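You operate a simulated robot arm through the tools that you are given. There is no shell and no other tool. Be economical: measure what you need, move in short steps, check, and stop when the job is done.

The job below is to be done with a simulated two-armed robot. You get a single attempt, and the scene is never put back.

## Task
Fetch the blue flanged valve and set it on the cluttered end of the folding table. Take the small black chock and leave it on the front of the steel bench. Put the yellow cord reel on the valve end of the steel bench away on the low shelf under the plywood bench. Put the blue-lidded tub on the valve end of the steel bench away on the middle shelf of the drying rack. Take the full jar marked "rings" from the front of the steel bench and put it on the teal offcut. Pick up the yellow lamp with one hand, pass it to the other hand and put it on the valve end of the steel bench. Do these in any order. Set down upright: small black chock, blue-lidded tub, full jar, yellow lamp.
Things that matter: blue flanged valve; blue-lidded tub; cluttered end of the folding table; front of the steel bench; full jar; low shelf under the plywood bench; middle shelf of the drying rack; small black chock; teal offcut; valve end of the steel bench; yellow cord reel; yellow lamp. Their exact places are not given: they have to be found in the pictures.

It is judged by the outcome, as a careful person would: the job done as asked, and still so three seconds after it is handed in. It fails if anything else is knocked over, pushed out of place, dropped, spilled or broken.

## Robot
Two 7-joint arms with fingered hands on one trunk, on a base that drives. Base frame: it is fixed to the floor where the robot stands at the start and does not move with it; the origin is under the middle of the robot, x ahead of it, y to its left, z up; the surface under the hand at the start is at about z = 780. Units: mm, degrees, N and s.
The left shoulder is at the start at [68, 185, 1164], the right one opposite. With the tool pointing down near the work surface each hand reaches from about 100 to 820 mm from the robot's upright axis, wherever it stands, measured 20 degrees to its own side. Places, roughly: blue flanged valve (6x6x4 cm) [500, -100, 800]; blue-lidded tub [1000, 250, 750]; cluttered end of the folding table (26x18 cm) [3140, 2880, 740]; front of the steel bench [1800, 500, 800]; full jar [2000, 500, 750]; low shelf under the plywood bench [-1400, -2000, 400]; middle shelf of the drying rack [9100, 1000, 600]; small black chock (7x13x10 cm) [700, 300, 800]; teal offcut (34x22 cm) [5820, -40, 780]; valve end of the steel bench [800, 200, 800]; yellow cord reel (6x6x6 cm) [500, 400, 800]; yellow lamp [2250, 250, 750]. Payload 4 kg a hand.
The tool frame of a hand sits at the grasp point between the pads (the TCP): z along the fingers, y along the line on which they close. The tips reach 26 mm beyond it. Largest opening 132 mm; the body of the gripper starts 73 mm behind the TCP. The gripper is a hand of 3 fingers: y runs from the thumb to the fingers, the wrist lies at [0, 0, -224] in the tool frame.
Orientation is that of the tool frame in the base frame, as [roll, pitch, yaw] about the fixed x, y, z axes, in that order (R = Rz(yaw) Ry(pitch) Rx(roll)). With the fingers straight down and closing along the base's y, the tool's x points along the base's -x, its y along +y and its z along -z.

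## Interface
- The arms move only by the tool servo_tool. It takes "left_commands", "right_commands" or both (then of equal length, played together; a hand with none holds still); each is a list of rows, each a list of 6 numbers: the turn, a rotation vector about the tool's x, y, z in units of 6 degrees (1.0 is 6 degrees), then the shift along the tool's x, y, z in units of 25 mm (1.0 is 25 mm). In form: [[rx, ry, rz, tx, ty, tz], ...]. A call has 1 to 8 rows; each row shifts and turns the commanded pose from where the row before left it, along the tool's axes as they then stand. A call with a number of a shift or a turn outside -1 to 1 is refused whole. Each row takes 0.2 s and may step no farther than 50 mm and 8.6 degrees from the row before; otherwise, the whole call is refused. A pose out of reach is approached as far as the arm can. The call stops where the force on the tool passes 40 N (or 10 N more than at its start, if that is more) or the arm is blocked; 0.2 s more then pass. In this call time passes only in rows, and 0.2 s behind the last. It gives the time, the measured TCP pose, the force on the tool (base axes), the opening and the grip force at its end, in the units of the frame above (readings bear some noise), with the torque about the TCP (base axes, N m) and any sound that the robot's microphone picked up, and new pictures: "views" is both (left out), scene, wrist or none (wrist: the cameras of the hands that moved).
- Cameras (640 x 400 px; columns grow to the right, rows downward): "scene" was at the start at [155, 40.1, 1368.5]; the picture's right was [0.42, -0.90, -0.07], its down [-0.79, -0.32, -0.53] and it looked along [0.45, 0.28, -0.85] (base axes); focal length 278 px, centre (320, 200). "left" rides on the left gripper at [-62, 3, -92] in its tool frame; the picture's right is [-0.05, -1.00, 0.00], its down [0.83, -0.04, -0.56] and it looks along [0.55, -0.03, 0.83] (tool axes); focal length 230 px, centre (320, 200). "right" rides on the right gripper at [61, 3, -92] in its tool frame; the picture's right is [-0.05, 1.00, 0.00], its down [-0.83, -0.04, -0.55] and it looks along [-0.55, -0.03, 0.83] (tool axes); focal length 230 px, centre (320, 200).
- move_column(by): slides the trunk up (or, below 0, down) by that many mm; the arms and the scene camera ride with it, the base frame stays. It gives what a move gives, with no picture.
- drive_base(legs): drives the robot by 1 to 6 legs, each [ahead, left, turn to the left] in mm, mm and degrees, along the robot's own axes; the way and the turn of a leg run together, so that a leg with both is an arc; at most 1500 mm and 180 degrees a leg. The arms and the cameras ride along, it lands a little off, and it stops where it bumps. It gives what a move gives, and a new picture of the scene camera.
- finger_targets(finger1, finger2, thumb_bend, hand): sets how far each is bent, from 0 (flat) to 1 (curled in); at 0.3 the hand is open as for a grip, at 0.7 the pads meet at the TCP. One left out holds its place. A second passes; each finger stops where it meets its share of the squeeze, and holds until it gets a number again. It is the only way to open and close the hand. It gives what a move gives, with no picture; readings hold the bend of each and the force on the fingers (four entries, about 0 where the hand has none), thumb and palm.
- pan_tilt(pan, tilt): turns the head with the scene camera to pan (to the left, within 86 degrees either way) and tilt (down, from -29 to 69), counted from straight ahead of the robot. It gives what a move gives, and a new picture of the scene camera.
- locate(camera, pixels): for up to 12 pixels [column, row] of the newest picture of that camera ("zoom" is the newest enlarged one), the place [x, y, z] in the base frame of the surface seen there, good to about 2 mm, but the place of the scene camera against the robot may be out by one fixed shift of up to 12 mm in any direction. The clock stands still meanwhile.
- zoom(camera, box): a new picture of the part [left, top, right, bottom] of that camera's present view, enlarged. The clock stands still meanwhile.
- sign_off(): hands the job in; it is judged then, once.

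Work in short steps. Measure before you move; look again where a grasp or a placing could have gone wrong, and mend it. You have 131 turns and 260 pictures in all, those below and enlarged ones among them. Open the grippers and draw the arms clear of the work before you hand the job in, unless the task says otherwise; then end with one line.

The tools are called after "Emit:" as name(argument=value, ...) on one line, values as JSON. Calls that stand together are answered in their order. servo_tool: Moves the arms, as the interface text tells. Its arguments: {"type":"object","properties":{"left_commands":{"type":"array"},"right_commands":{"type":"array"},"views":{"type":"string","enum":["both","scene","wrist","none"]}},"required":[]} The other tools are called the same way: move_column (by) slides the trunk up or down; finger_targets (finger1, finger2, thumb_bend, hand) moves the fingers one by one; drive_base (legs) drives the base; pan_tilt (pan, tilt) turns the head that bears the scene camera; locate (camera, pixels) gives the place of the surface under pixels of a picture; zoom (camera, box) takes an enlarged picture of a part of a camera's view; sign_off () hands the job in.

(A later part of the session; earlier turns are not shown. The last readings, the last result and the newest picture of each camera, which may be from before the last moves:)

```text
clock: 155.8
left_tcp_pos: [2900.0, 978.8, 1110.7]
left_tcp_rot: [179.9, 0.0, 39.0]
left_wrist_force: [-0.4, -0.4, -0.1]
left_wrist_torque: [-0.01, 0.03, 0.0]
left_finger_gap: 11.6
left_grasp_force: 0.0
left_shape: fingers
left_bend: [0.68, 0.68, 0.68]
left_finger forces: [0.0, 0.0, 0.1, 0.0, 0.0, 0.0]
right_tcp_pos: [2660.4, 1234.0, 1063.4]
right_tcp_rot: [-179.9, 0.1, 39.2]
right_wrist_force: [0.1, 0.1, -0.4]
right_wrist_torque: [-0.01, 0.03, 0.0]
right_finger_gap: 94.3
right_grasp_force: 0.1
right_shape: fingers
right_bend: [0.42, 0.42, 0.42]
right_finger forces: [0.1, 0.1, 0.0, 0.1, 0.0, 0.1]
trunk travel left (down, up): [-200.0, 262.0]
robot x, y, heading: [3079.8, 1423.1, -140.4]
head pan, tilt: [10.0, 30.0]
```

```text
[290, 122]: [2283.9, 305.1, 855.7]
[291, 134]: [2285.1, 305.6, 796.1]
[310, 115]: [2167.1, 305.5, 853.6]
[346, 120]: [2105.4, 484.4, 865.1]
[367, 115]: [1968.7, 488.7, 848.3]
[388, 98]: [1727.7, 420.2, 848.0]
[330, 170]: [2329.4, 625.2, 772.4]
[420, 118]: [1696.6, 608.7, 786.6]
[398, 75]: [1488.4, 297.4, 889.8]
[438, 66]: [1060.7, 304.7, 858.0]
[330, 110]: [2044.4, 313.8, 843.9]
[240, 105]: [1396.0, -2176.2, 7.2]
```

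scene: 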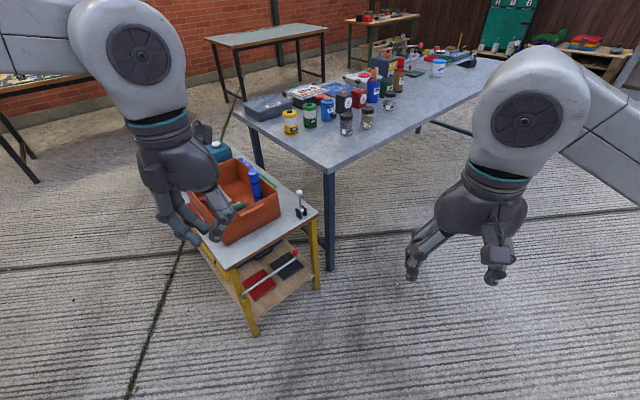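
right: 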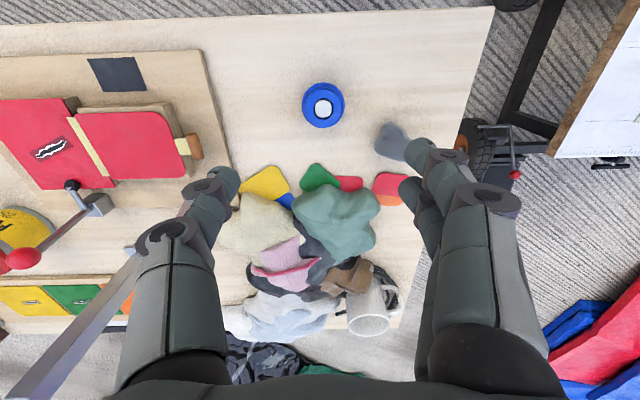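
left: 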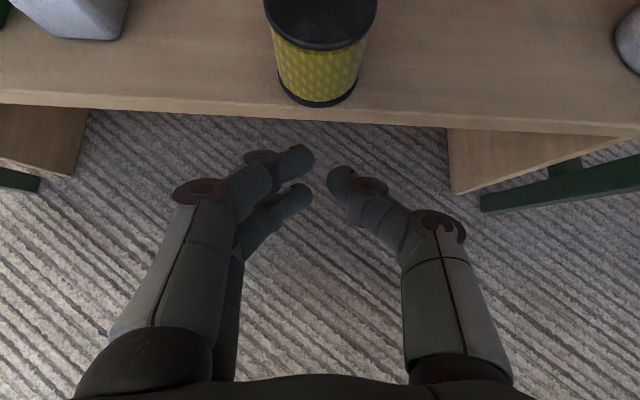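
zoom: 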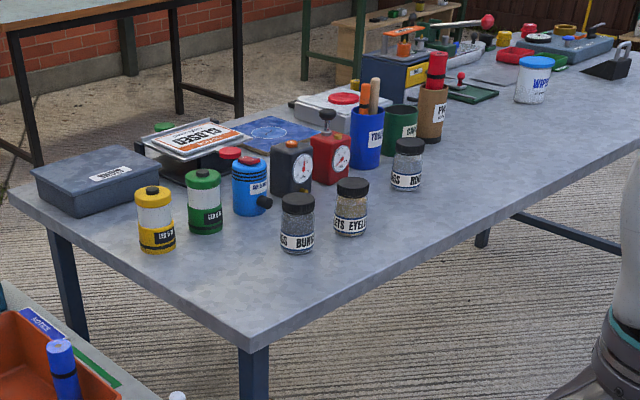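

The yellow lamp stands at (2284,305), jars at y≈420–488. I drive to face the bench front there.

Emit:
drive_base(legs=[[0, 0, 50.6], [0, -950, 0], [400, 0, 0]])

Emit:
pan_tilt(pan=0, tilt=45)

```text
clock: 165.2
left_tcp_pos: [2330.9, 609.0, 1110.2]
left_tcp_rot: [179.8, 0.0, 88.6]
left_wrist_force: [-0.6, 0.3, -0.1]
left_wrist_torque: [-0.01, 0.01, 0.01]
left_finger_gap: 11.4
left_grasp_force: 0.0
left_shape: fingers
left_bend: [0.68, 0.68, 0.68]
left_finger forces: [0.1, 0.0, 0.0, 0.0, 0.0, 0.0]
right_tcp_pos: [1982.6, 592.9, 1064.1]
right_tcp_rot: [-179.9, 0.1, 88.9]
right_wrist_force: [-0.2, -0.5, 0.6]
right_wrist_torque: [0.0, 0.02, 0.02]
right_finger_gap: 93.9
right_grasp_force: 0.1
right_shape: fingers
right_bend: [0.42, 0.42, 0.42]
right_finger forces: [0.1, 0.0, 0.0, 0.0, 0.1, 0.1]
trunk travel left (down, up): [-200.0, 262.0]
robot x, y, heading: [2109.6, 1037.3, -90.9]
head pan, tilt: [10.0, 30.0]
```

scene: 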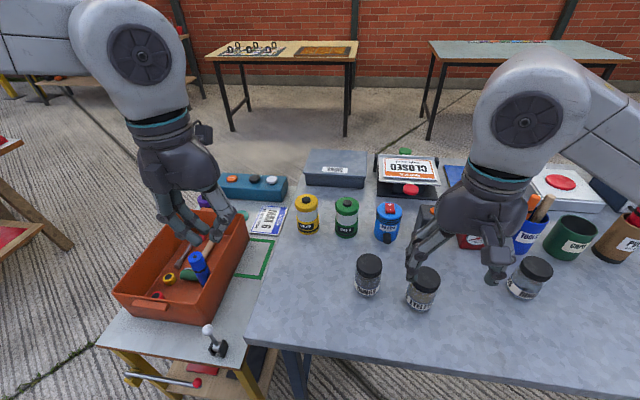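

```text
clock: 166.0
left_tcp_pos: [2332.4, 608.1, 1110.7]
left_tcp_rot: [179.9, 0.0, 88.6]
left_wrist_force: [-0.5, 0.0, 0.3]
left_wrist_torque: [0.0, 0.01, -0.01]
left_finger_gap: 11.5
left_grasp_force: 0.1
left_shape: fingers
left_bend: [0.68, 0.68, 0.68]
left_finger forces: [0.0, 0.1, 0.1, 0.0, 0.1, 0.0]
right_tcp_pos: [1982.4, 593.6, 1062.8]
right_tcp_rot: [-180.0, 0.2, 89.0]
right_wrist_force: [1.0, 0.0, -0.5]
right_wrist_torque: [0.02, 0.03, 0.01]
right_finger_gap: 94.1
right_grasp_force: 0.0
right_shape: fingers
right_bend: [0.42, 0.42, 0.42]
right_finger forces: [0.0, 0.0, 0.1, 0.1, 0.0, 0.0]
trunk travel left (down, up): [-200.0, 262.0]
robot x, y, heading: [2108.4, 1034.9, -91.1]
head pan, tilt: [0.0, 45.0]
```

scene: 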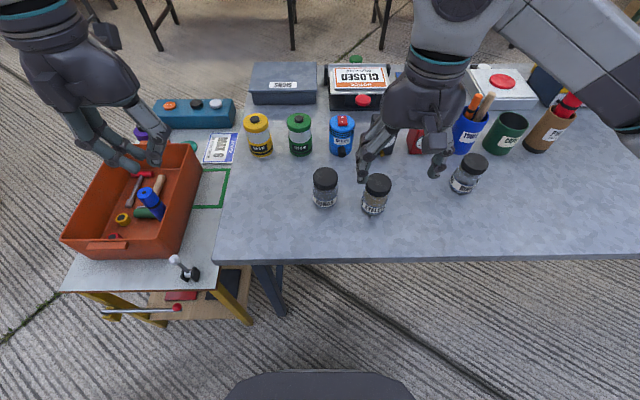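

I zoom on the lamps and jars.

Emit:
zoom(camera="scene", box=[220, 90, 520, 240])

Emit:
locate(camera="scene", pixels=[[258, 117], [247, 120], [270, 120], [260, 152], [298, 118], [325, 174], [376, 182], [472, 162], [325, 205], [465, 188], [374, 210], [457, 178]])

```text
2.13 times, centred on (370, 165) of scene
```

zoom: 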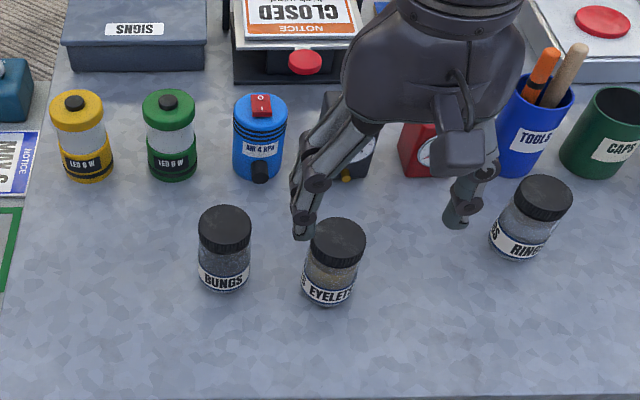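

```text
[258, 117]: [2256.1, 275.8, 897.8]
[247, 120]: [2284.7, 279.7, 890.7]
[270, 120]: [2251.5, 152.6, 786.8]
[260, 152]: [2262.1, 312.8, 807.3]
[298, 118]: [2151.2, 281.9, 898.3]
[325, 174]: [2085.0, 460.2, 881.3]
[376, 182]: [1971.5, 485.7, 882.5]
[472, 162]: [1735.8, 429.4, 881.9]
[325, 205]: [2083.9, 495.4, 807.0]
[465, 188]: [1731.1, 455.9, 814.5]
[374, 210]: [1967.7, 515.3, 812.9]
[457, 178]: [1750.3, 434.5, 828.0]
```

Lamp is at ≈(2260,283), 110 mm high. Plan: left hand takes it low from the front with tilted hand, right hand takes its top from above. I extend and tilt the left hand first.

Emit:
finger_targets(hand="left", finger1=0.4, finger2=0.4, thumb_bend=0.4)

Emit:
servo_tool(left_commands=[[0, 0, 0, -1, -0.5, 0], [0, 0, 0, -1, -0.5, 0], [0, 0, 0, -1, -0.5, 0], [0, 0, 0, -1, -0.5, 0], [0, 0, 0, -1, -0.5, 0], [0, -1, 0, 0, -0.2, 0], [0, -1, 0, 0, 0, 0], [0, -1, 0, 0, 0, 0]], views="none")

Emit:
servo_tool(left_commands=[[0, -1, 0, 0, 0, 0], [0, -1, 0, 0, 0, 0], [0, -1, 0, 0, 0, 0], [0, -1, 0, 0, 0, 0], [0, -1, 0, 0, 0, 0], [0, -1, 0, 0, 0, 0], [0, -0.7, 0, 0, 0, 0]], views="wrist")

```text
clock: 167.0
left_tcp_pos: [2333.5, 609.0, 1111.0]
left_tcp_rot: [179.8, 0.0, 88.6]
left_wrist_force: [0.5, 0.0, -0.4]
left_wrist_torque: [-0.02, 0.04, 0.01]
left_finger_gap: 100.8
left_grasp_force: 0.0
left_shape: fingers
left_bend: [0.4, 0.4, 0.4]
left_finger forces: [0.1, 0.0, 0.0, 0.0, 0.1, 0.1]
right_tcp_pos: [1982.7, 593.0, 1063.6]
right_tcp_rot: [180.0, 0.1, 88.9]
right_wrist_force: [-0.4, -0.6, -0.4]
right_wrist_torque: [0.04, -0.01, -0.01]
right_finger_gap: 94.2
right_grasp_force: 0.1
right_shape: fingers
right_bend: [0.42, 0.42, 0.42]
right_finger forces: [0.0, 0.0, 0.0, 0.0, 0.0, 0.1]
trunk travel left (down, up): [-200.0, 262.0]
robot x, y, heading: [2107.7, 1033.1, -90.9]
head pan, tilt: [0.0, 45.0]
```

```text
clock: 168.8
left_tcp_pos: [2261.1, 486.1, 1110.0]
left_tcp_rot: [179.8, 18.1, 88.6]
left_wrist_force: [0.5, 0.5, 0.7]
left_wrist_torque: [0.0, -0.01, -0.02]
left_finger_gap: 101.2
left_grasp_force: 0.1
left_shape: fingers
left_bend: [0.4, 0.4, 0.4]
left_finger forces: [0.1, 0.0, 0.1, 0.1, 0.0, 0.0]
right_tcp_pos: [1982.6, 593.0, 1064.0]
right_tcp_rot: [180.0, 0.1, 88.9]
right_wrist_force: [0.2, 0.3, -0.7]
right_wrist_torque: [-0.02, 0.0, 0.0]
right_finger_gap: 94.0
right_grasp_force: 0.0
right_shape: fingers
right_bend: [0.42, 0.42, 0.42]
right_finger forces: [0.0, 0.0, 0.0, 0.1, 0.0, 0.1]
trunk travel left (down, up): [-200.0, 262.0]
robot x, y, heading: [2110.7, 1033.7, -91.0]
head pan, tilt: [0.0, 45.0]
```

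```text
clock: 170.4
left_tcp_pos: [2262.7, 483.8, 1109.6]
left_tcp_rot: [179.6, 58.2, 88.4]
left_wrist_force: [-0.7, 0.3, 0.5]
left_wrist_torque: [-0.03, 0.0, -0.01]
left_finger_gap: 100.9
left_grasp_force: 0.0
left_shape: fingers
left_bend: [0.4, 0.4, 0.4]
left_finger forces: [0.0, 0.0, 0.0, 0.0, 0.0, 0.0]
right_tcp_pos: [1982.5, 592.3, 1063.6]
right_tcp_rot: [-180.0, 0.1, 88.9]
right_wrist_force: [0.0, -0.6, 0.2]
right_wrist_torque: [-0.02, 0.0, 0.0]
right_finger_gap: 94.2
right_grasp_force: 0.1
right_shape: fingers
right_bend: [0.42, 0.42, 0.42]
right_finger forces: [0.1, 0.0, 0.0, 0.1, 0.0, 0.0]
trunk travel left (down, up): [-200.0, 262.0]
robot x, y, heading: [2107.7, 1033.6, -91.3]
head pan, tilt: [0.0, 45.0]
```

left: 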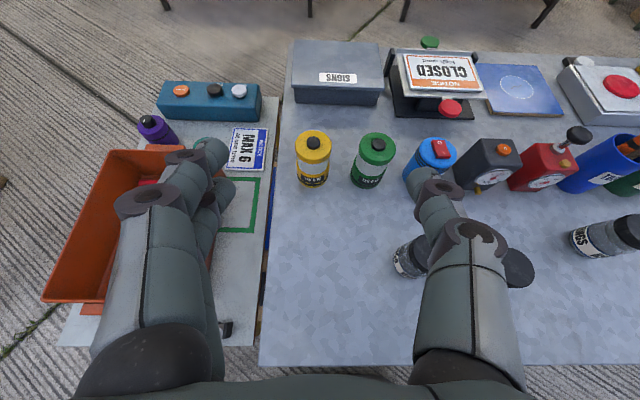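

Works. I lower the trunk 100 mm and measure the lamp in the left camera (313,160).

Emit:
locate(camera="left", pixels=[[313, 160], [297, 160], [329, 158], [312, 178], [375, 155], [412, 262], [314, 143]])

Emit:
move_column(by=-100)

```text
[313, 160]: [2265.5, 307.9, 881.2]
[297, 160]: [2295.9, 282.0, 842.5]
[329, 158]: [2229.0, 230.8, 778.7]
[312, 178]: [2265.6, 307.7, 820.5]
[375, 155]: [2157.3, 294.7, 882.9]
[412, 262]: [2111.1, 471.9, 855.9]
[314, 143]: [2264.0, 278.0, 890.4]
```

```text
clock: 171.7
left_tcp_pos: [2263.2, 486.3, 1011.4]
left_tcp_rot: [179.6, 58.3, 88.4]
left_wrist_force: [-0.1, 0.4, -0.4]
left_wrist_torque: [0.03, -0.02, -0.02]
left_finger_gap: 100.8
left_grasp_force: 0.0
left_shape: fingers
left_bend: [0.4, 0.4, 0.4]
left_finger forces: [0.0, 0.0, 0.1, 0.1, 0.0, 0.1]
right_tcp_pos: [1983.2, 594.0, 965.2]
right_tcp_rot: [-179.9, 0.2, 88.9]
right_wrist_force: [0.7, 0.1, -0.3]
right_wrist_torque: [0.02, 0.02, -0.03]
right_finger_gap: 94.1
right_grasp_force: 0.1
right_shape: fingers
right_bend: [0.42, 0.42, 0.42]
right_finger forces: [0.1, 0.0, 0.0, 0.0, 0.0, 0.1]
trunk travel left (down, up): [-100.0, 362.0]
robot x, y, heading: [2109.3, 1035.7, -91.0]
head pan, tilt: [0.0, 45.0]
```

Lamp axis (2265,279), top 890, bench 779. I lower the hand in front of it to z≈818.

Emit:
servo_tool(left_commands=[[0, 0, 0, 0.94, 0, 0.58], [0, 0, 0, 0.94, 0, 0.58], [0, 0, 0, 0.94, 0, 0.58], [0, 0, 0, 0.94, 0, 0.58], [0, 0, 0, 0.94, 0, 0.58], [0, 0, 0, 0.94, 0, 0.58], [0, 0, 0, 0.94, 0, 0.58]], views="wrist")

```text
clock: 173.3
left_tcp_pos: [2262.2, 483.9, 817.0]
left_tcp_rot: [179.7, 58.1, 88.4]
left_wrist_force: [-0.2, -0.5, 0.3]
left_wrist_torque: [-0.01, 0.0, -0.03]
left_finger_gap: 101.2
left_grasp_force: 0.0
left_shape: fingers
left_bend: [0.4, 0.4, 0.4]
left_finger forces: [0.1, 0.0, 0.1, 0.0, 0.0, 0.0]
right_tcp_pos: [1981.9, 592.1, 962.0]
right_tcp_rot: [180.0, 0.0, 88.9]
right_wrist_force: [-0.1, -0.9, 1.0]
right_wrist_torque: [-0.01, -0.02, -0.02]
right_finger_gap: 94.1
right_grasp_force: 0.0
right_shape: fingers
right_bend: [0.42, 0.42, 0.42]
right_finger forces: [0.0, 0.0, 0.1, 0.0, 0.0, 0.0]
trunk travel left (down, up): [-100.0, 362.0]
robot x, y, heading: [2106.0, 1035.3, -91.4]
head pan, tilt: [0.0, 45.0]
```

left: 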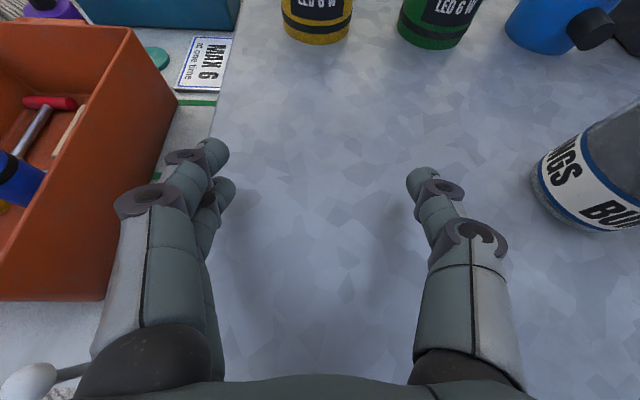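

I check the clearance to the orange box and the knob on the left of the hand.

Emit:
locate(camera="left", pixels=[[176, 100], [108, 290], [25, 375], [160, 160], [318, 40], [285, 15]])

```text
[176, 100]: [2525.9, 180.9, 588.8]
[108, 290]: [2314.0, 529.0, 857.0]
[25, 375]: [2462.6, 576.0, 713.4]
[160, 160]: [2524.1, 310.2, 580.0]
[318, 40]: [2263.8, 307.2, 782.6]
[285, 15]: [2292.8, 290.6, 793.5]
```

Clear. I advance to straddle the lamp base.

Emit:
servo_tool(left_commands=[[0, 0, 0, -0.545, 0.045, 0.87], [0, 0, 0, -0.545, 0.045, 0.87], [0, 0, 0, -0.545, 0.045, 0.87], [0, 0, 0, -0.545, 0.045, 0.87], [0, 0, 0, -0.545, 0.045, 0.87], [0, 0, 0, -0.545, 0.045, 0.87], [0, 0, 0, -0.545, 0.045, 0.87], [0, 0, 0, -0.545, 0.045, 0.87]], views="wrist")

```text
clock: 175.1
left_tcp_pos: [2264.8, 278.7, 817.1]
left_tcp_rot: [179.7, 58.3, 88.4]
left_wrist_force: [0.7, 0.4, 0.4]
left_wrist_torque: [-0.01, 0.01, 0.04]
left_finger_gap: 100.9
left_grasp_force: 0.0
left_shape: fingers
left_bend: [0.4, 0.4, 0.4]
left_finger forces: [0.0, 0.0, 0.0, 0.0, 0.1, 0.0]
right_tcp_pos: [1983.0, 593.6, 964.1]
right_tcp_rot: [179.9, 0.1, 88.9]
right_wrist_force: [0.6, -0.7, 0.2]
right_wrist_torque: [0.02, 0.0, 0.0]
right_finger_gap: 94.3
right_grasp_force: 0.2
right_shape: fingers
right_bend: [0.42, 0.42, 0.42]
right_finger forces: [0.0, 0.0, 0.1, 0.0, 0.0, 0.0]
trunk travel left (down, up): [-100.0, 362.0]
robot x, y, heading: [2110.4, 1034.2, -91.1]
head pan, tilt: [0.0, 45.0]
```

left: 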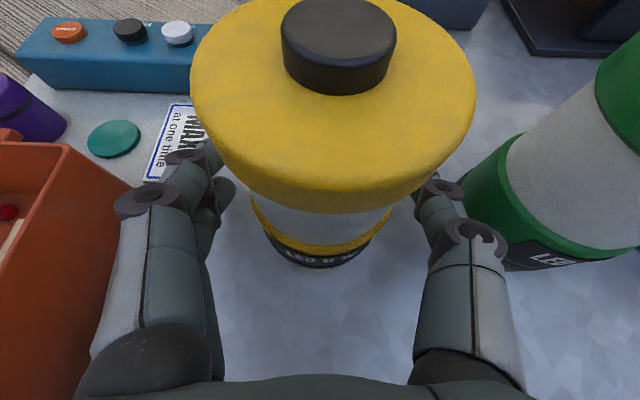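

Lamp is between the fingers. I close and lift straight up.

Emit:
finger_targets(hand="left", finger1=0.65, finger2=0.65, thumb_bend=0.65)

Emit:
servo_tool(left_commands=[[0, 0, 0, -0.85, 0, -0.53], [0, 0, 0, -0.85, 0, -0.53], [0, 0, 0, -0.85, 0, -0.53], [0, 0, 0, -0.85, 0, -0.53], [0, 0, 0, -0.85, 0, -0.53], [0, 0, 0, -0.85, 0, -0.53], [0, 0, 0, -0.85, 0, -0.53], [0, 0, 0, -0.85, 0, -0.53]], views="both")

```text
clock: 176.1
left_tcp_pos: [2266.1, 278.9, 817.8]
left_tcp_rot: [179.7, 58.1, 88.3]
left_wrist_force: [-0.4, -0.1, 0.3]
left_wrist_torque: [0.03, -0.07, 0.02]
left_finger_gap: 54.4
left_grasp_force: 17.6
left_shape: fingers
left_bend: [0.56, 0.52, 0.58]
left_finger forces: [7.8, 9.2, 0.0, 0.1, 17.6, 0.0]
right_tcp_pos: [1982.4, 592.6, 964.8]
right_tcp_rot: [180.0, -0.1, 88.9]
right_wrist_force: [0.1, -0.3, 0.7]
right_wrist_torque: [-0.01, 0.03, 0.01]
right_finger_gap: 94.2
right_grasp_force: 0.2
right_shape: fingers
right_bend: [0.42, 0.42, 0.42]
right_finger forces: [0.1, 0.0, 0.0, 0.0, 0.0, 0.0]
trunk travel left (down, up): [-100.0, 362.0]
robot x, y, heading: [2108.2, 1028.6, -91.1]
head pan, tilt: [0.0, 45.0]
```

```text
clock: 177.9
left_tcp_pos: [2264.7, 281.2, 1019.1]
left_tcp_rot: [179.6, 58.1, 88.4]
left_wrist_force: [1.1, 0.6, -2.5]
left_wrist_torque: [0.03, -0.04, -0.02]
left_finger_gap: 54.4
left_grasp_force: 16.9
left_shape: fingers
left_bend: [0.56, 0.52, 0.58]
left_finger forces: [7.4, 9.4, 0.1, 0.1, 17.2, 0.1]
right_tcp_pos: [1982.3, 592.8, 963.4]
right_tcp_rot: [-180.0, 0.1, 88.8]
right_wrist_force: [-1.0, 0.8, -0.4]
right_wrist_torque: [-0.04, -0.01, 0.01]
right_finger_gap: 94.3
right_grasp_force: 0.0
right_shape: fingers
right_bend: [0.42, 0.42, 0.42]
right_finger forces: [0.0, 0.0, 0.1, 0.0, 0.0, 0.0]
trunk travel left (down, up): [-100.0, 362.0]
robot x, y, heading: [2105.7, 1032.6, -91.0]
head pan, tilt: [0.0, 45.0]
```

scene: 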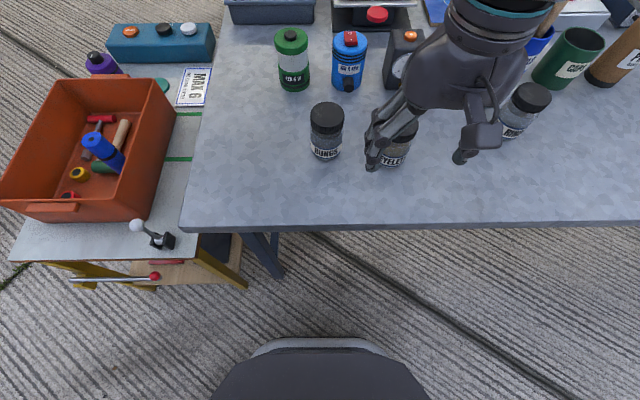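
left: 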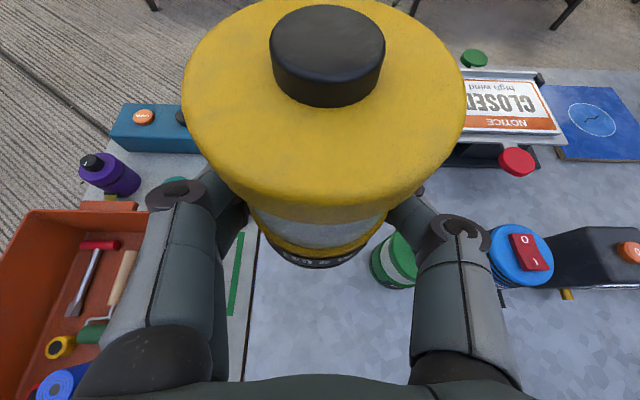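

The lamp is held upright. I bring it to a handover spot in front and raise the right hand at the same time.

Emit:
servo_tool(left_commands=[[0, 0, 0, 0.924, -0.5, -0.604], [0, 0, 0, 0.924, -0.5, -0.604], [0, 0, 0, 0.924, -0.5, -0.604], [0, 0, 0, 0.924, -0.5, -0.604], [0, 0, 0, 0.924, -0.5, -0.604], [0, 0, 0, 0.924, -0.5, -0.604], [0, 0, 0, 0, 0, 0], [0, 0, 0, 0, 0, 0]], right_commands=[[0, 0, 0, 0, 0, -1], [0, 0, 0, 0, 0, -1], [0, 0, 0, 0, 0, -1], [0, 0, 0, 0, 0, -1], [0, 0, 0, 0, 0, -1], [0, 0, 0, 0, 0, -1], [0, 0, 0, 0, 0, -1], [0, 0, 0, 0, 0, -1]], views="none")

Emit:
finger_targets(hand="right", finger1=0.35, finger2=0.35, thumb_bend=0.35)

Emit:
pan_tilt(pan=0, tilt=25)

```text
clock: 179.7
left_tcp_pos: [2195.2, 432.0, 948.4]
left_tcp_rot: [179.8, 58.2, 88.4]
left_wrist_force: [0.4, 0.4, -3.2]
left_wrist_torque: [0.04, 0.02, 0.0]
left_finger_gap: 54.1
left_grasp_force: 17.2
left_shape: fingers
left_bend: [0.56, 0.52, 0.58]
left_finger forces: [7.4, 9.3, 0.0, 0.1, 17.3, 0.0]
right_tcp_pos: [1983.8, 592.0, 1165.1]
right_tcp_rot: [-180.0, 0.1, 89.0]
right_wrist_force: [0.2, 0.3, 0.2]
right_wrist_torque: [-0.01, -0.02, 0.01]
right_finger_gap: 94.1
right_grasp_force: 0.0
right_shape: fingers
right_bend: [0.42, 0.42, 0.42]
right_finger forces: [0.0, 0.0, 0.0, 0.0, 0.1, 0.0]
trunk travel left (down, up): [-100.0, 362.0]
robot x, y, heading: [2105.2, 1037.8, -91.1]
head pan, tilt: [0.0, 45.0]
```

```text
clock: 180.7
left_tcp_pos: [2194.2, 432.3, 947.9]
left_tcp_rot: [179.8, 58.2, 88.2]
left_wrist_force: [-1.0, -0.3, -2.8]
left_wrist_torque: [-0.04, 0.0, -0.02]
left_finger_gap: 54.2
left_grasp_force: 17.1
left_shape: fingers
left_bend: [0.56, 0.52, 0.58]
left_finger forces: [7.5, 9.4, 0.0, 0.0, 17.3, 0.0]
right_tcp_pos: [1982.4, 591.4, 1162.1]
right_tcp_rot: [179.9, 0.0, 88.9]
right_wrist_force: [-0.8, -0.1, -0.9]
right_wrist_torque: [0.0, -0.02, 0.04]
right_finger_gap: 117.7
right_grasp_force: 0.0
right_shape: fingers
right_bend: [0.35, 0.35, 0.35]
right_finger forces: [0.0, 0.0, 0.0, 0.0, 0.0, 0.1]
trunk travel left (down, up): [-100.0, 362.0]
robot x, y, heading: [2108.0, 1030.8, -90.9]
head pan, tilt: [0.0, 45.0]
```

```text
clock: 181.5
left_tcp_pos: [2195.9, 431.9, 946.8]
left_tcp_rot: [179.7, 58.2, 88.2]
left_wrist_force: [0.4, -0.4, -3.8]
left_wrist_torque: [0.02, 0.01, -0.01]
left_finger_gap: 54.3
left_grasp_force: 17.2
left_shape: fingers
left_bend: [0.56, 0.52, 0.58]
left_finger forces: [7.5, 9.2, 0.0, 0.0, 17.3, 0.1]
right_tcp_pos: [1982.1, 591.7, 1164.1]
right_tcp_rot: [180.0, 0.0, 88.9]
right_wrist_force: [-0.3, 0.2, 0.7]
right_wrist_torque: [0.03, 0.0, 0.0]
right_finger_gap: 117.6
right_grasp_force: 0.0
right_shape: fingers
right_bend: [0.35, 0.35, 0.35]
right_finger forces: [0.0, 0.0, 0.0, 0.0, 0.1, 0.0]
trunk travel left (down, up): [-100.0, 362.0]
robot x, y, heading: [2107.1, 1033.4, -91.1]
head pan, tilt: [0.0, 25.0]
```

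scene: 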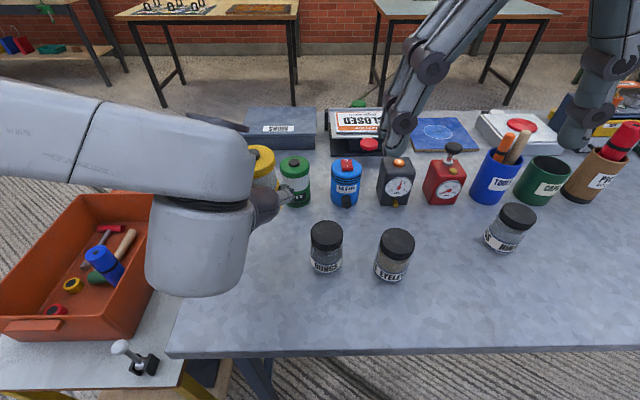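

I move the right hand above the lamp and lean it 15° forward to keep clear of the left hand's camera.

Emit:
servo_tool(right_commands=[[0, 0, 0, -0.77, 1, 0], [0, 0, 0, -0.77, 1, 0], [0, 0, 0, -0.77, 1, 0], [0, 0, 0, -0.77, 1, 0], [0, 0, 0, -0.77, 1, 0], [0, 0, 0, -0.77, 1, 0], [0, 0, 0, -0.77, 1, 0], [0, 0, 0, -0.77, 1, 0]], views="none")

Emit:
servo_tool(right_commands=[[0, 0, 0, 0, 0.6, 0], [0, 0.83, 0, 0, 0, 0], [0, 0.83, 0, 0, 0, 0], [0, 0.83, 0, 0, 0, 0]], views="both")

```text
clock: 183.3
left_tcp_pos: [2196.9, 430.4, 947.4]
left_tcp_rot: [179.8, 58.2, 88.5]
left_wrist_force: [0.4, -0.8, -3.0]
left_wrist_torque: [-0.02, 0.02, -0.01]
left_finger_gap: 54.3
left_grasp_force: 16.6
left_shape: fingers
left_bend: [0.56, 0.52, 0.58]
left_finger forces: [7.4, 9.2, 0.1, 0.0, 17.2, 0.0]
right_tcp_pos: [2182.2, 434.9, 1163.5]
right_tcp_rot: [-179.9, 0.2, 89.0]
right_wrist_force: [0.2, -0.6, 1.1]
right_wrist_torque: [-0.01, 0.0, -0.02]
right_finger_gap: 117.6
right_grasp_force: 0.0
right_shape: fingers
right_bend: [0.35, 0.35, 0.35]
right_finger forces: [0.0, 0.0, 0.0, 0.0, 0.1, 0.0]
trunk travel left (down, up): [-100.0, 362.0]
robot x, y, heading: [2108.3, 1033.3, -90.8]
head pan, tilt: [0.0, 25.0]
```

```text
clock: 184.3
left_tcp_pos: [2194.7, 429.1, 946.1]
left_tcp_rot: [179.6, 58.0, 88.3]
left_wrist_force: [0.5, -0.1, -3.7]
left_wrist_torque: [0.03, -0.01, -0.02]
left_finger_gap: 54.3
left_grasp_force: 16.8
left_shape: fingers
left_bend: [0.56, 0.52, 0.58]
left_finger forces: [7.4, 9.3, 0.0, 0.0, 17.3, 0.0]
right_tcp_pos: [2187.7, 446.5, 1149.8]
right_tcp_rot: [180.0, -15.0, 89.0]
right_wrist_force: [0.7, -0.9, 0.2]
right_wrist_torque: [0.02, 0.01, -0.01]
right_finger_gap: 117.8
right_grasp_force: 0.0
right_shape: fingers
right_bend: [0.35, 0.35, 0.35]
right_finger forces: [0.0, 0.0, 0.0, 0.0, 0.1, 0.0]
right hand out of reach, approached as far as the arm can: row 4
trunk travel left (down, up): [-100.0, 362.0]
robot x, y, heading: [2109.0, 1034.2, -91.0]
head pan, tilt: [0.0, 25.0]
```

scene: 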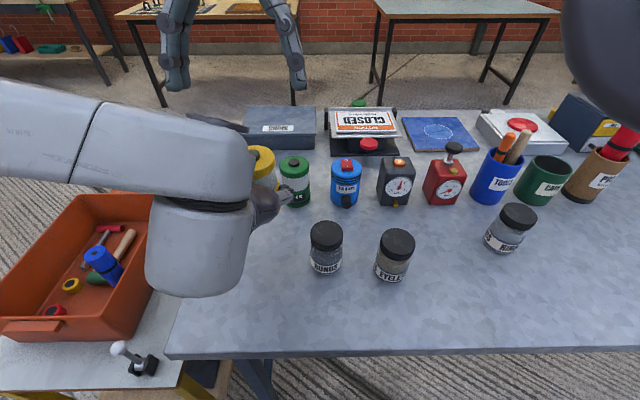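
right: 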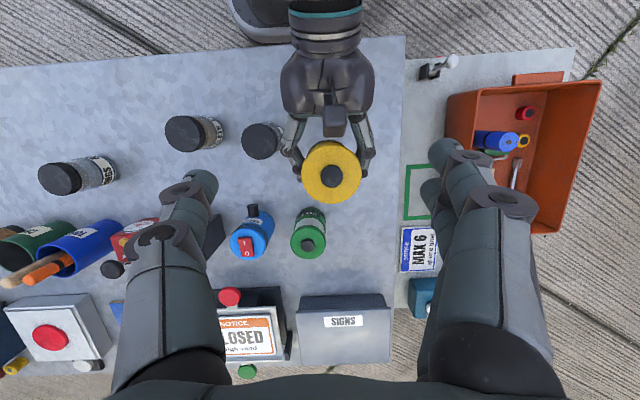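

The right camera sees the lamp cap at (332,175); I measure it.

Emit:
locate(camera="right", pixels=[[332, 176], [304, 174], [360, 174], [331, 145], [331, 199], [335, 115], [345, 160]])

```text
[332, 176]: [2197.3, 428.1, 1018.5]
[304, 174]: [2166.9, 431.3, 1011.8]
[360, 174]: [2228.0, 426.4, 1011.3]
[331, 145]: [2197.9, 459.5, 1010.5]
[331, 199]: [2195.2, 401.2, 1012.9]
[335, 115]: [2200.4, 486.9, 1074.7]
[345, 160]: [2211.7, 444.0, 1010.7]
```

Cap centre (2197,430), top 1011. I descend halfway and re-align.

Emit:
servo_tool(right_commands=[[0, 0, 0, -0.254, 0, 0.947], [0, 0, 0, -0.254, 0, 0.947], [0, 0, 0, -0.254, 0, 0.947]], views="wrist")

```text
clock: 185.1
left_tcp_pos: [2195.3, 432.5, 947.8]
left_tcp_rot: [179.6, 58.2, 88.3]
left_wrist_force: [-0.3, 0.3, -3.4]
left_wrist_torque: [0.02, 0.0, 0.01]
left_finger_gap: 54.6
left_grasp_force: 17.4
left_shape: fingers
left_bend: [0.56, 0.52, 0.58]
left_finger forces: [7.3, 9.4, 0.0, 0.1, 17.3, 0.0]
right_tcp_pos: [2186.7, 447.7, 1076.5]
right_tcp_rot: [179.9, -15.0, 88.8]
right_wrist_force: [-0.2, -0.1, 0.9]
right_wrist_torque: [0.01, 0.01, -0.03]
right_finger_gap: 117.8
right_grasp_force: 0.0
right_shape: fingers
right_bend: [0.35, 0.35, 0.35]
right_finger forces: [0.0, 0.0, 0.0, 0.0, 0.1, 0.0]
trunk travel left (down, up): [-100.0, 362.0]
robot x, y, heading: [2107.4, 1035.7, -90.8]
head pan, tilt: [0.0, 25.0]
```

right: 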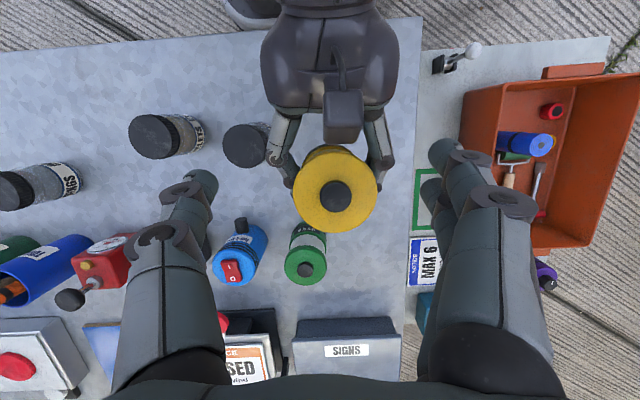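

Straight descent. I shift forward 17 mm and left 10 mm, then down 73 mm to the cap.

Emit:
servo_tool(right_commands=[[0, 0, 0, -0.66, 0.43, -0.18], [0, 0, 0, -0.25, 0, 0.94], [0, 0, 0, -0.25, 0, 0.94]], views="wrist")

```text
clock: 185.9
left_tcp_pos: [2195.9, 432.2, 948.0]
left_tcp_rot: [179.7, 58.2, 88.3]
left_wrist_force: [0.9, 0.8, -3.3]
left_wrist_torque: [0.01, -0.02, 0.05]
left_finger_gap: 54.4
left_grasp_force: 17.0
left_shape: fingers
left_bend: [0.56, 0.52, 0.58]
left_finger forces: [7.3, 9.4, 0.0, 0.1, 17.2, 0.0]
right_tcp_pos: [2198.2, 432.0, 1028.6]
right_tcp_rot: [-179.9, -15.0, 89.0]
right_wrist_force: [-0.2, -0.5, 0.3]
right_wrist_torque: [0.01, 0.0, 0.0]
right_finger_gap: 118.1
right_grasp_force: 0.0
right_shape: fingers
right_bend: [0.35, 0.35, 0.35]
right_finger forces: [0.0, 0.1, 0.0, 0.0, 0.0, 0.0]
trunk travel left (down, up): [-100.0, 362.0]
robot x, y, heading: [2106.4, 1036.2, -91.1]
head pan, tilt: [0.0, 25.0]
```

right: 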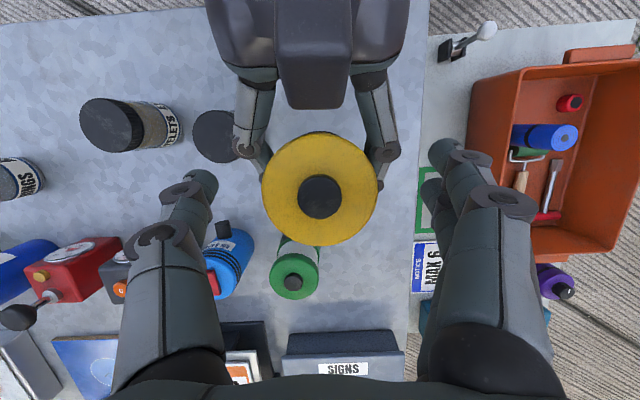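

Centred. Last 25 mm down, then close the right hand gently.

Emit:
servo_tool(right_commands=[[0, 0, 0, -0.13, 0, 0.48], [0, 0, 0, -0.13, 0, 0.48]], views="wrist")

Emit:
finger_targets(hand="right", finger1=0.62, finger2=0.62, thumb_bend=0.62)

```text
clock: 186.5
left_tcp_pos: [2195.4, 430.3, 947.3]
left_tcp_rot: [179.7, 58.2, 88.3]
left_wrist_force: [0.2, -0.1, -3.8]
left_wrist_torque: [0.03, 0.0, 0.01]
left_finger_gap: 54.0
left_grasp_force: 16.9
left_shape: fingers
left_bend: [0.56, 0.52, 0.58]
left_finger forces: [7.3, 9.4, 0.0, 0.1, 17.2, 0.0]
right_tcp_pos: [2196.8, 431.9, 1004.8]
right_tcp_rot: [180.0, -14.9, 88.8]
right_wrist_force: [0.2, -1.1, -0.1]
right_wrist_torque: [0.02, -0.01, 0.01]
right_finger_gap: 117.9
right_grasp_force: 0.1
right_shape: fingers
right_bend: [0.35, 0.35, 0.35]
right_finger forces: [0.0, 0.0, 0.1, 0.0, 0.0, 0.0]
trunk travel left (down, up): [-100.0, 362.0]
robot x, y, heading: [2108.6, 1034.3, -91.0]
head pan, tilt: [0.0, 25.0]
```

right: 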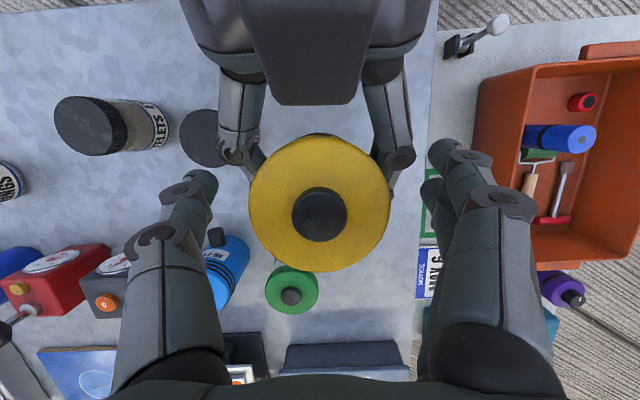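

```text
clock: 187.5
left_tcp_pos: [2195.7, 431.6, 947.2]
left_tcp_rot: [179.6, 58.1, 88.4]
left_wrist_force: [-6.9, 3.2, -10.1]
left_wrist_torque: [-0.18, 0.23, 0.31]
left_finger_gap: 53.8
left_grasp_force: 18.7
left_shape: fingers
left_bend: [0.55, 0.52, 0.59]
left_finger forces: [10.7, 9.4, 0.1, 0.1, 18.0, 0.0]
right_tcp_pos: [2197.1, 432.4, 1004.6]
right_tcp_rot: [179.9, -14.9, 88.9]
right_wrist_force: [6.7, -2.9, 4.8]
right_wrist_torque: [0.02, -0.64, -0.29]
right_finger_gap: 75.3
right_grasp_force: 10.4
right_shape: fingers
right_bend: [0.45, 0.52, 0.56]
right_finger forces: [0.0, 9.4, 0.0, 0.0, 11.5, 0.0]
trunk travel left (down, up): [-100.0, 362.0]
robot x, y, heading: [2106.2, 1036.2, -90.9]
head pan, tilt: [0.0, 25.0]
```

Right finger1 seems to touch the left hand (stuck at 0.45). I look.

Emit:
servo_tool(right_commands=[[0, 0, 0, 0, 0, 0]], left_commands=[[0, 0, 0, 0, 0, 0]], views="wrist")

```text
clock: 187.9
left_tcp_pos: [2196.2, 431.0, 947.1]
left_tcp_rot: [179.7, 58.0, 88.4]
left_wrist_force: [-6.7, 2.3, -10.6]
left_wrist_torque: [-0.2, 0.25, 0.31]
left_finger_gap: 53.6
left_grasp_force: 19.2
left_shape: fingers
left_bend: [0.55, 0.52, 0.59]
left_finger forces: [10.8, 9.3, 0.0, 0.0, 18.1, 0.0]
right_tcp_pos: [2197.2, 432.2, 1003.9]
right_tcp_rot: [179.9, -14.9, 88.9]
right_wrist_force: [7.9, -1.8, 7.1]
right_wrist_torque: [-0.03, -0.66, -0.32]
right_finger_gap: 75.4
right_grasp_force: 10.6
right_shape: fingers
right_bend: [0.45, 0.52, 0.57]
right_finger forces: [0.0, 9.9, 0.0, 0.0, 11.2, 0.1]
trunk travel left (down, up): [-100.0, 362.0]
robot x, y, heading: [2109.7, 1035.7, -91.0]
head pan, tilt: [0.0, 25.0]
```

right: 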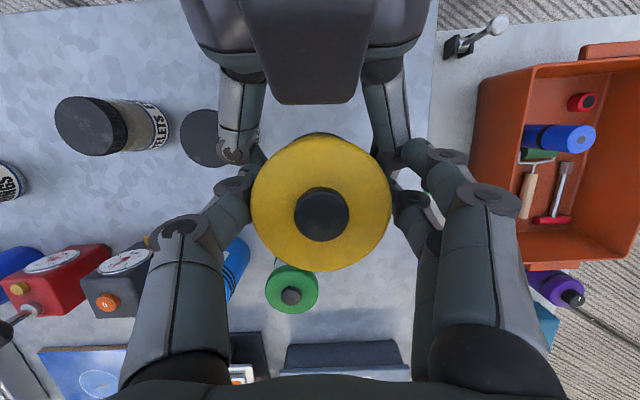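
left: 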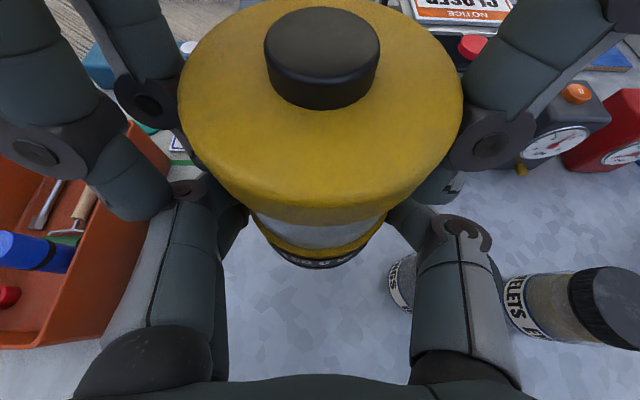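

The right rear finger rests on the left hand's finger knuckle. I measure the knuckle heights before re-gripping higher.

Emit:
locate(camera="right", pixels=[[395, 155], [385, 120], [240, 150], [232, 165], [410, 200], [425, 160], [402, 175], [395, 135], [412, 150]])

Emit:
zoom(camera="right", box=[200, 80, 500, 260])

```text
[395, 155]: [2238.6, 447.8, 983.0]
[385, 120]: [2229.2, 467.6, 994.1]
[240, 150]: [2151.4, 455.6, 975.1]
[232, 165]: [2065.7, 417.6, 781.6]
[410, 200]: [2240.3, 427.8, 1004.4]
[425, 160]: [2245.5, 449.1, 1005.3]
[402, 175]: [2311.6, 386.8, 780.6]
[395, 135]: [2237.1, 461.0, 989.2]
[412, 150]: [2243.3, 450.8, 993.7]
```

```text
2.13 times, centred on (350, 170) of right
```

zoom: 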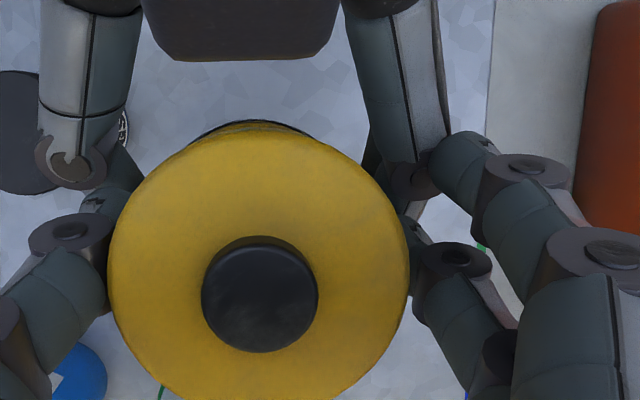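

I open the right hand, raise it 8 mm and turn it 20° clockwise about its axis so its rear finger clears the knuckle, then re-close.

Emit:
finger_targets(hand="right", finger1=0.37, finger2=0.37, thumb_bend=0.37)

Emit:
servo_tool(right_commands=[[0, 0, 0, 0.1, 0, -0.34], [0, 0, 0.85, 0, 0, 0], [0, 0, 0.85, 0, 0, 0], [0, 0, 0.85, 0, 0, 0], [0, 0, 0.85, 0, 0, 0]], views="wrist")

```text
clock: 188.9
left_tcp_pos: [2195.2, 430.8, 946.9]
left_tcp_rot: [179.7, 58.2, 88.3]
left_wrist_force: [0.4, -0.4, -3.5]
left_wrist_torque: [0.02, -0.01, -0.03]
left_finger_gap: 54.0
left_grasp_force: 17.7
left_shape: fingers
left_bend: [0.55, 0.52, 0.59]
left_finger forces: [7.8, 9.8, 0.0, 0.1, 18.3, 0.0]
right_tcp_pos: [2197.0, 432.3, 1004.3]
right_tcp_rot: [180.0, -15.0, 89.0]
right_wrist_force: [-0.5, 0.6, 1.1]
right_wrist_torque: [0.0, 0.0, 0.0]
right_finger_gap: 111.1
right_grasp_force: 0.1
right_shape: fingers
right_bend: [0.37, 0.37, 0.37]
right_finger forces: [0.0, 0.1, 0.1, 0.1, 0.0, 0.0]
trunk travel left (down, up): [-100.0, 362.0]
robot x, y, heading: [2108.6, 1034.0, -90.9]
head pan, tilt: [0.0, 25.0]
```

```text
clock: 190.1
left_tcp_pos: [2195.3, 431.4, 947.5]
left_tcp_rot: [179.7, 58.3, 88.3]
left_wrist_force: [0.4, -0.6, -3.8]
left_wrist_torque: [0.01, -0.01, 0.02]
left_finger_gap: 53.9
left_grasp_force: 18.1
left_shape: fingers
left_bend: [0.55, 0.52, 0.59]
left_finger forces: [7.8, 9.8, 0.0, 0.1, 18.2, 0.0]
right_tcp_pos: [2197.7, 431.4, 1014.3]
right_tcp_rot: [-174.7, -13.9, 67.8]
right_wrist_force: [0.4, 1.3, -0.1]
right_wrist_torque: [-0.03, -0.01, 0.01]
right_finger_gap: 110.8
right_grasp_force: 0.1
right_shape: fingers
right_bend: [0.37, 0.37, 0.37]
right_finger forces: [0.1, 0.0, 0.0, 0.0, 0.0, 0.0]
trunk travel left (down, up): [-100.0, 362.0]
robot x, y, heading: [2107.3, 1031.6, -91.0]
head pan, tilt: [0.0, 25.0]
```

right: 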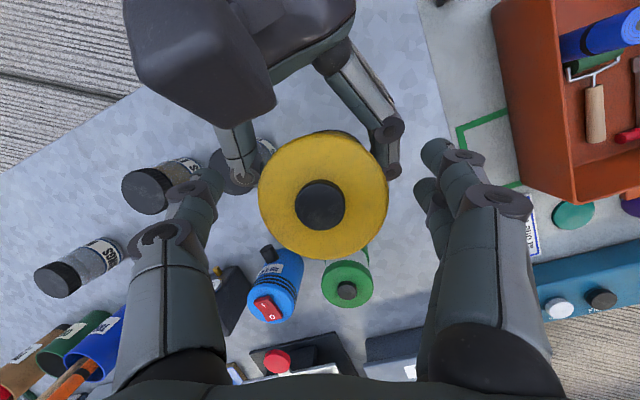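

I try closing now, gently.

Emit:
finger_targets(hand="right", finger1=0.62, finger2=0.62, thumb_bend=0.62)

Emit:
servo_tool(right_commands=[[0, 0, 0, 0, 0, 0]], views="wrist")

```text
clock: 191.1
left_tcp_pos: [2194.8, 432.1, 946.6]
left_tcp_rot: [179.8, 58.2, 88.4]
left_wrist_force: [-1.3, 0.6, -1.3]
left_wrist_torque: [0.03, 0.11, 0.03]
left_finger_gap: 54.0
left_grasp_force: 17.3
left_shape: fingers
left_bend: [0.56, 0.52, 0.59]
left_finger forces: [7.5, 8.6, 0.1, 0.1, 18.9, 0.1]
right_tcp_pos: [2197.0, 432.7, 1014.8]
right_tcp_rot: [-174.7, -13.9, 67.9]
right_wrist_force: [2.3, -0.8, -0.5]
right_wrist_torque: [-0.1, -0.21, -0.03]
right_finger_gap: 56.4
right_grasp_force: 14.1
right_shape: fingers
right_bend: [0.54, 0.5, 0.57]
right_finger forces: [6.0, 9.5, 0.0, 0.0, 12.6, 0.1]
trunk travel left (down, up): [-100.0, 362.0]
robot x, y, heading: [2109.4, 1033.5, -90.9]
head pan, tilt: [0.0, 25.0]
```

```text
clock: 191.5
left_tcp_pos: [2195.9, 431.5, 947.6]
left_tcp_rot: [179.7, 58.2, 88.3]
left_wrist_force: [-1.2, 0.7, -0.4]
left_wrist_torque: [-0.01, 0.09, 0.06]
left_finger_gap: 54.1
left_grasp_force: 17.6
left_shape: fingers
left_bend: [0.56, 0.53, 0.59]
left_finger forces: [7.4, 8.6, 0.0, 0.0, 18.8, 0.1]
right_tcp_pos: [2198.5, 432.3, 1013.8]
right_tcp_rot: [-174.8, -13.9, 68.0]
right_wrist_force: [2.1, 0.2, 0.3]
right_wrist_torque: [-0.13, -0.21, -0.03]
right_finger_gap: 56.6
right_grasp_force: 13.8
right_shape: fingers
right_bend: [0.54, 0.5, 0.57]
right_finger forces: [6.1, 9.5, 0.0, 0.1, 12.5, 0.0]
trunk travel left (down, up): [-100.0, 362.0]
robot x, y, heading: [2111.1, 1035.1, -91.1]
head pan, tilt: [0.0, 25.0]
```

right: 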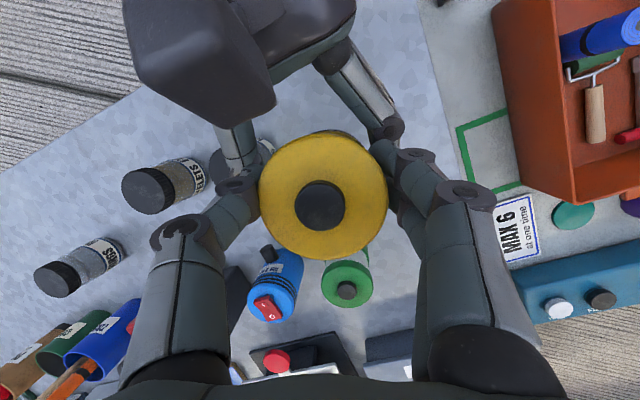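

All three right fingers now hold the cap (14 N). I open the left hand slightly and draw it straight back.

Emit:
finger_targets(hand="left", finger1=0.47, finger2=0.47, thumb_bend=0.49)

Emit:
servo_tool(left_commands=[[0, 0, 0, 0.2625, 0, -0.425], [0, 0, 0, 0.525, 0, -0.85], [0, 0, 0, 0.525, 0, -0.85], [0, 0, 0, 0.525, 0, -0.85]], views="wrist")

```text
clock: 192.5
left_tcp_pos: [2195.5, 432.1, 947.9]
left_tcp_rot: [179.6, 58.2, 88.3]
left_wrist_force: [0.4, 0.4, 0.9]
left_wrist_torque: [0.01, 0.01, -0.02]
left_finger_gap: 74.2
left_grasp_force: 0.0
left_shape: fingers
left_bend: [0.47, 0.47, 0.49]
left_finger forces: [0.0, 0.0, 0.0, 0.1, 0.0, 0.0]
right_tcp_pos: [2197.5, 431.9, 1013.6]
right_tcp_rot: [-174.7, -14.0, 67.8]
right_wrist_force: [0.2, 0.0, 0.6]
right_wrist_torque: [0.03, -0.03, -0.01]
right_finger_gap: 56.4
right_grasp_force: 13.3
right_shape: fingers
right_bend: [0.54, 0.5, 0.57]
right_finger forces: [5.5, 8.1, 0.0, 0.0, 13.0, 0.0]
trunk travel left (down, up): [-100.0, 362.0]
robot x, y, heading: [2107.4, 1033.8, -91.1]
head pan, tilt: [0.0, 25.0]
```

```text
clock: 193.5
left_tcp_pos: [2198.4, 519.7, 947.0]
left_tcp_rot: [179.7, 58.2, 88.4]
left_wrist_force: [0.4, 0.4, 0.2]
left_wrist_torque: [-0.03, 0.04, -0.01]
left_finger_gap: 74.0
left_grasp_force: 0.0
left_shape: fingers
left_bend: [0.47, 0.47, 0.49]
left_finger forces: [0.0, 0.0, 0.0, 0.1, 0.0, 0.0]
right_tcp_pos: [2197.2, 432.3, 1014.8]
right_tcp_rot: [-174.8, -13.9, 67.9]
right_wrist_force: [0.4, -0.3, 0.2]
right_wrist_torque: [0.03, -0.01, -0.02]
right_finger_gap: 56.7
right_grasp_force: 13.2
right_shape: fingers
right_bend: [0.54, 0.5, 0.57]
right_finger forces: [5.5, 8.2, 0.0, 0.0, 13.0, 0.0]
trunk travel left (down, up): [-100.0, 362.0]
robot x, y, heading: [2108.2, 1035.0, -91.0]
head pan, tilt: [0.0, 25.0]
```

left: 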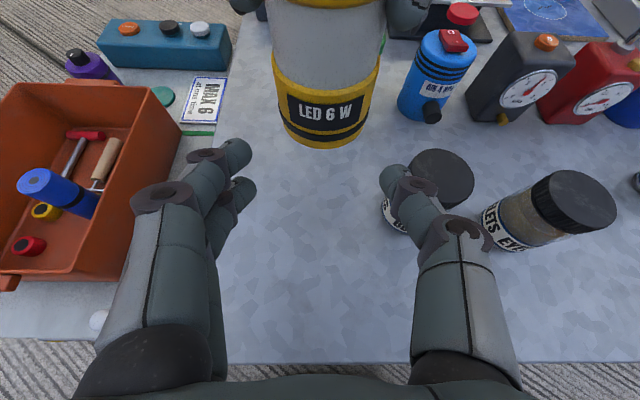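

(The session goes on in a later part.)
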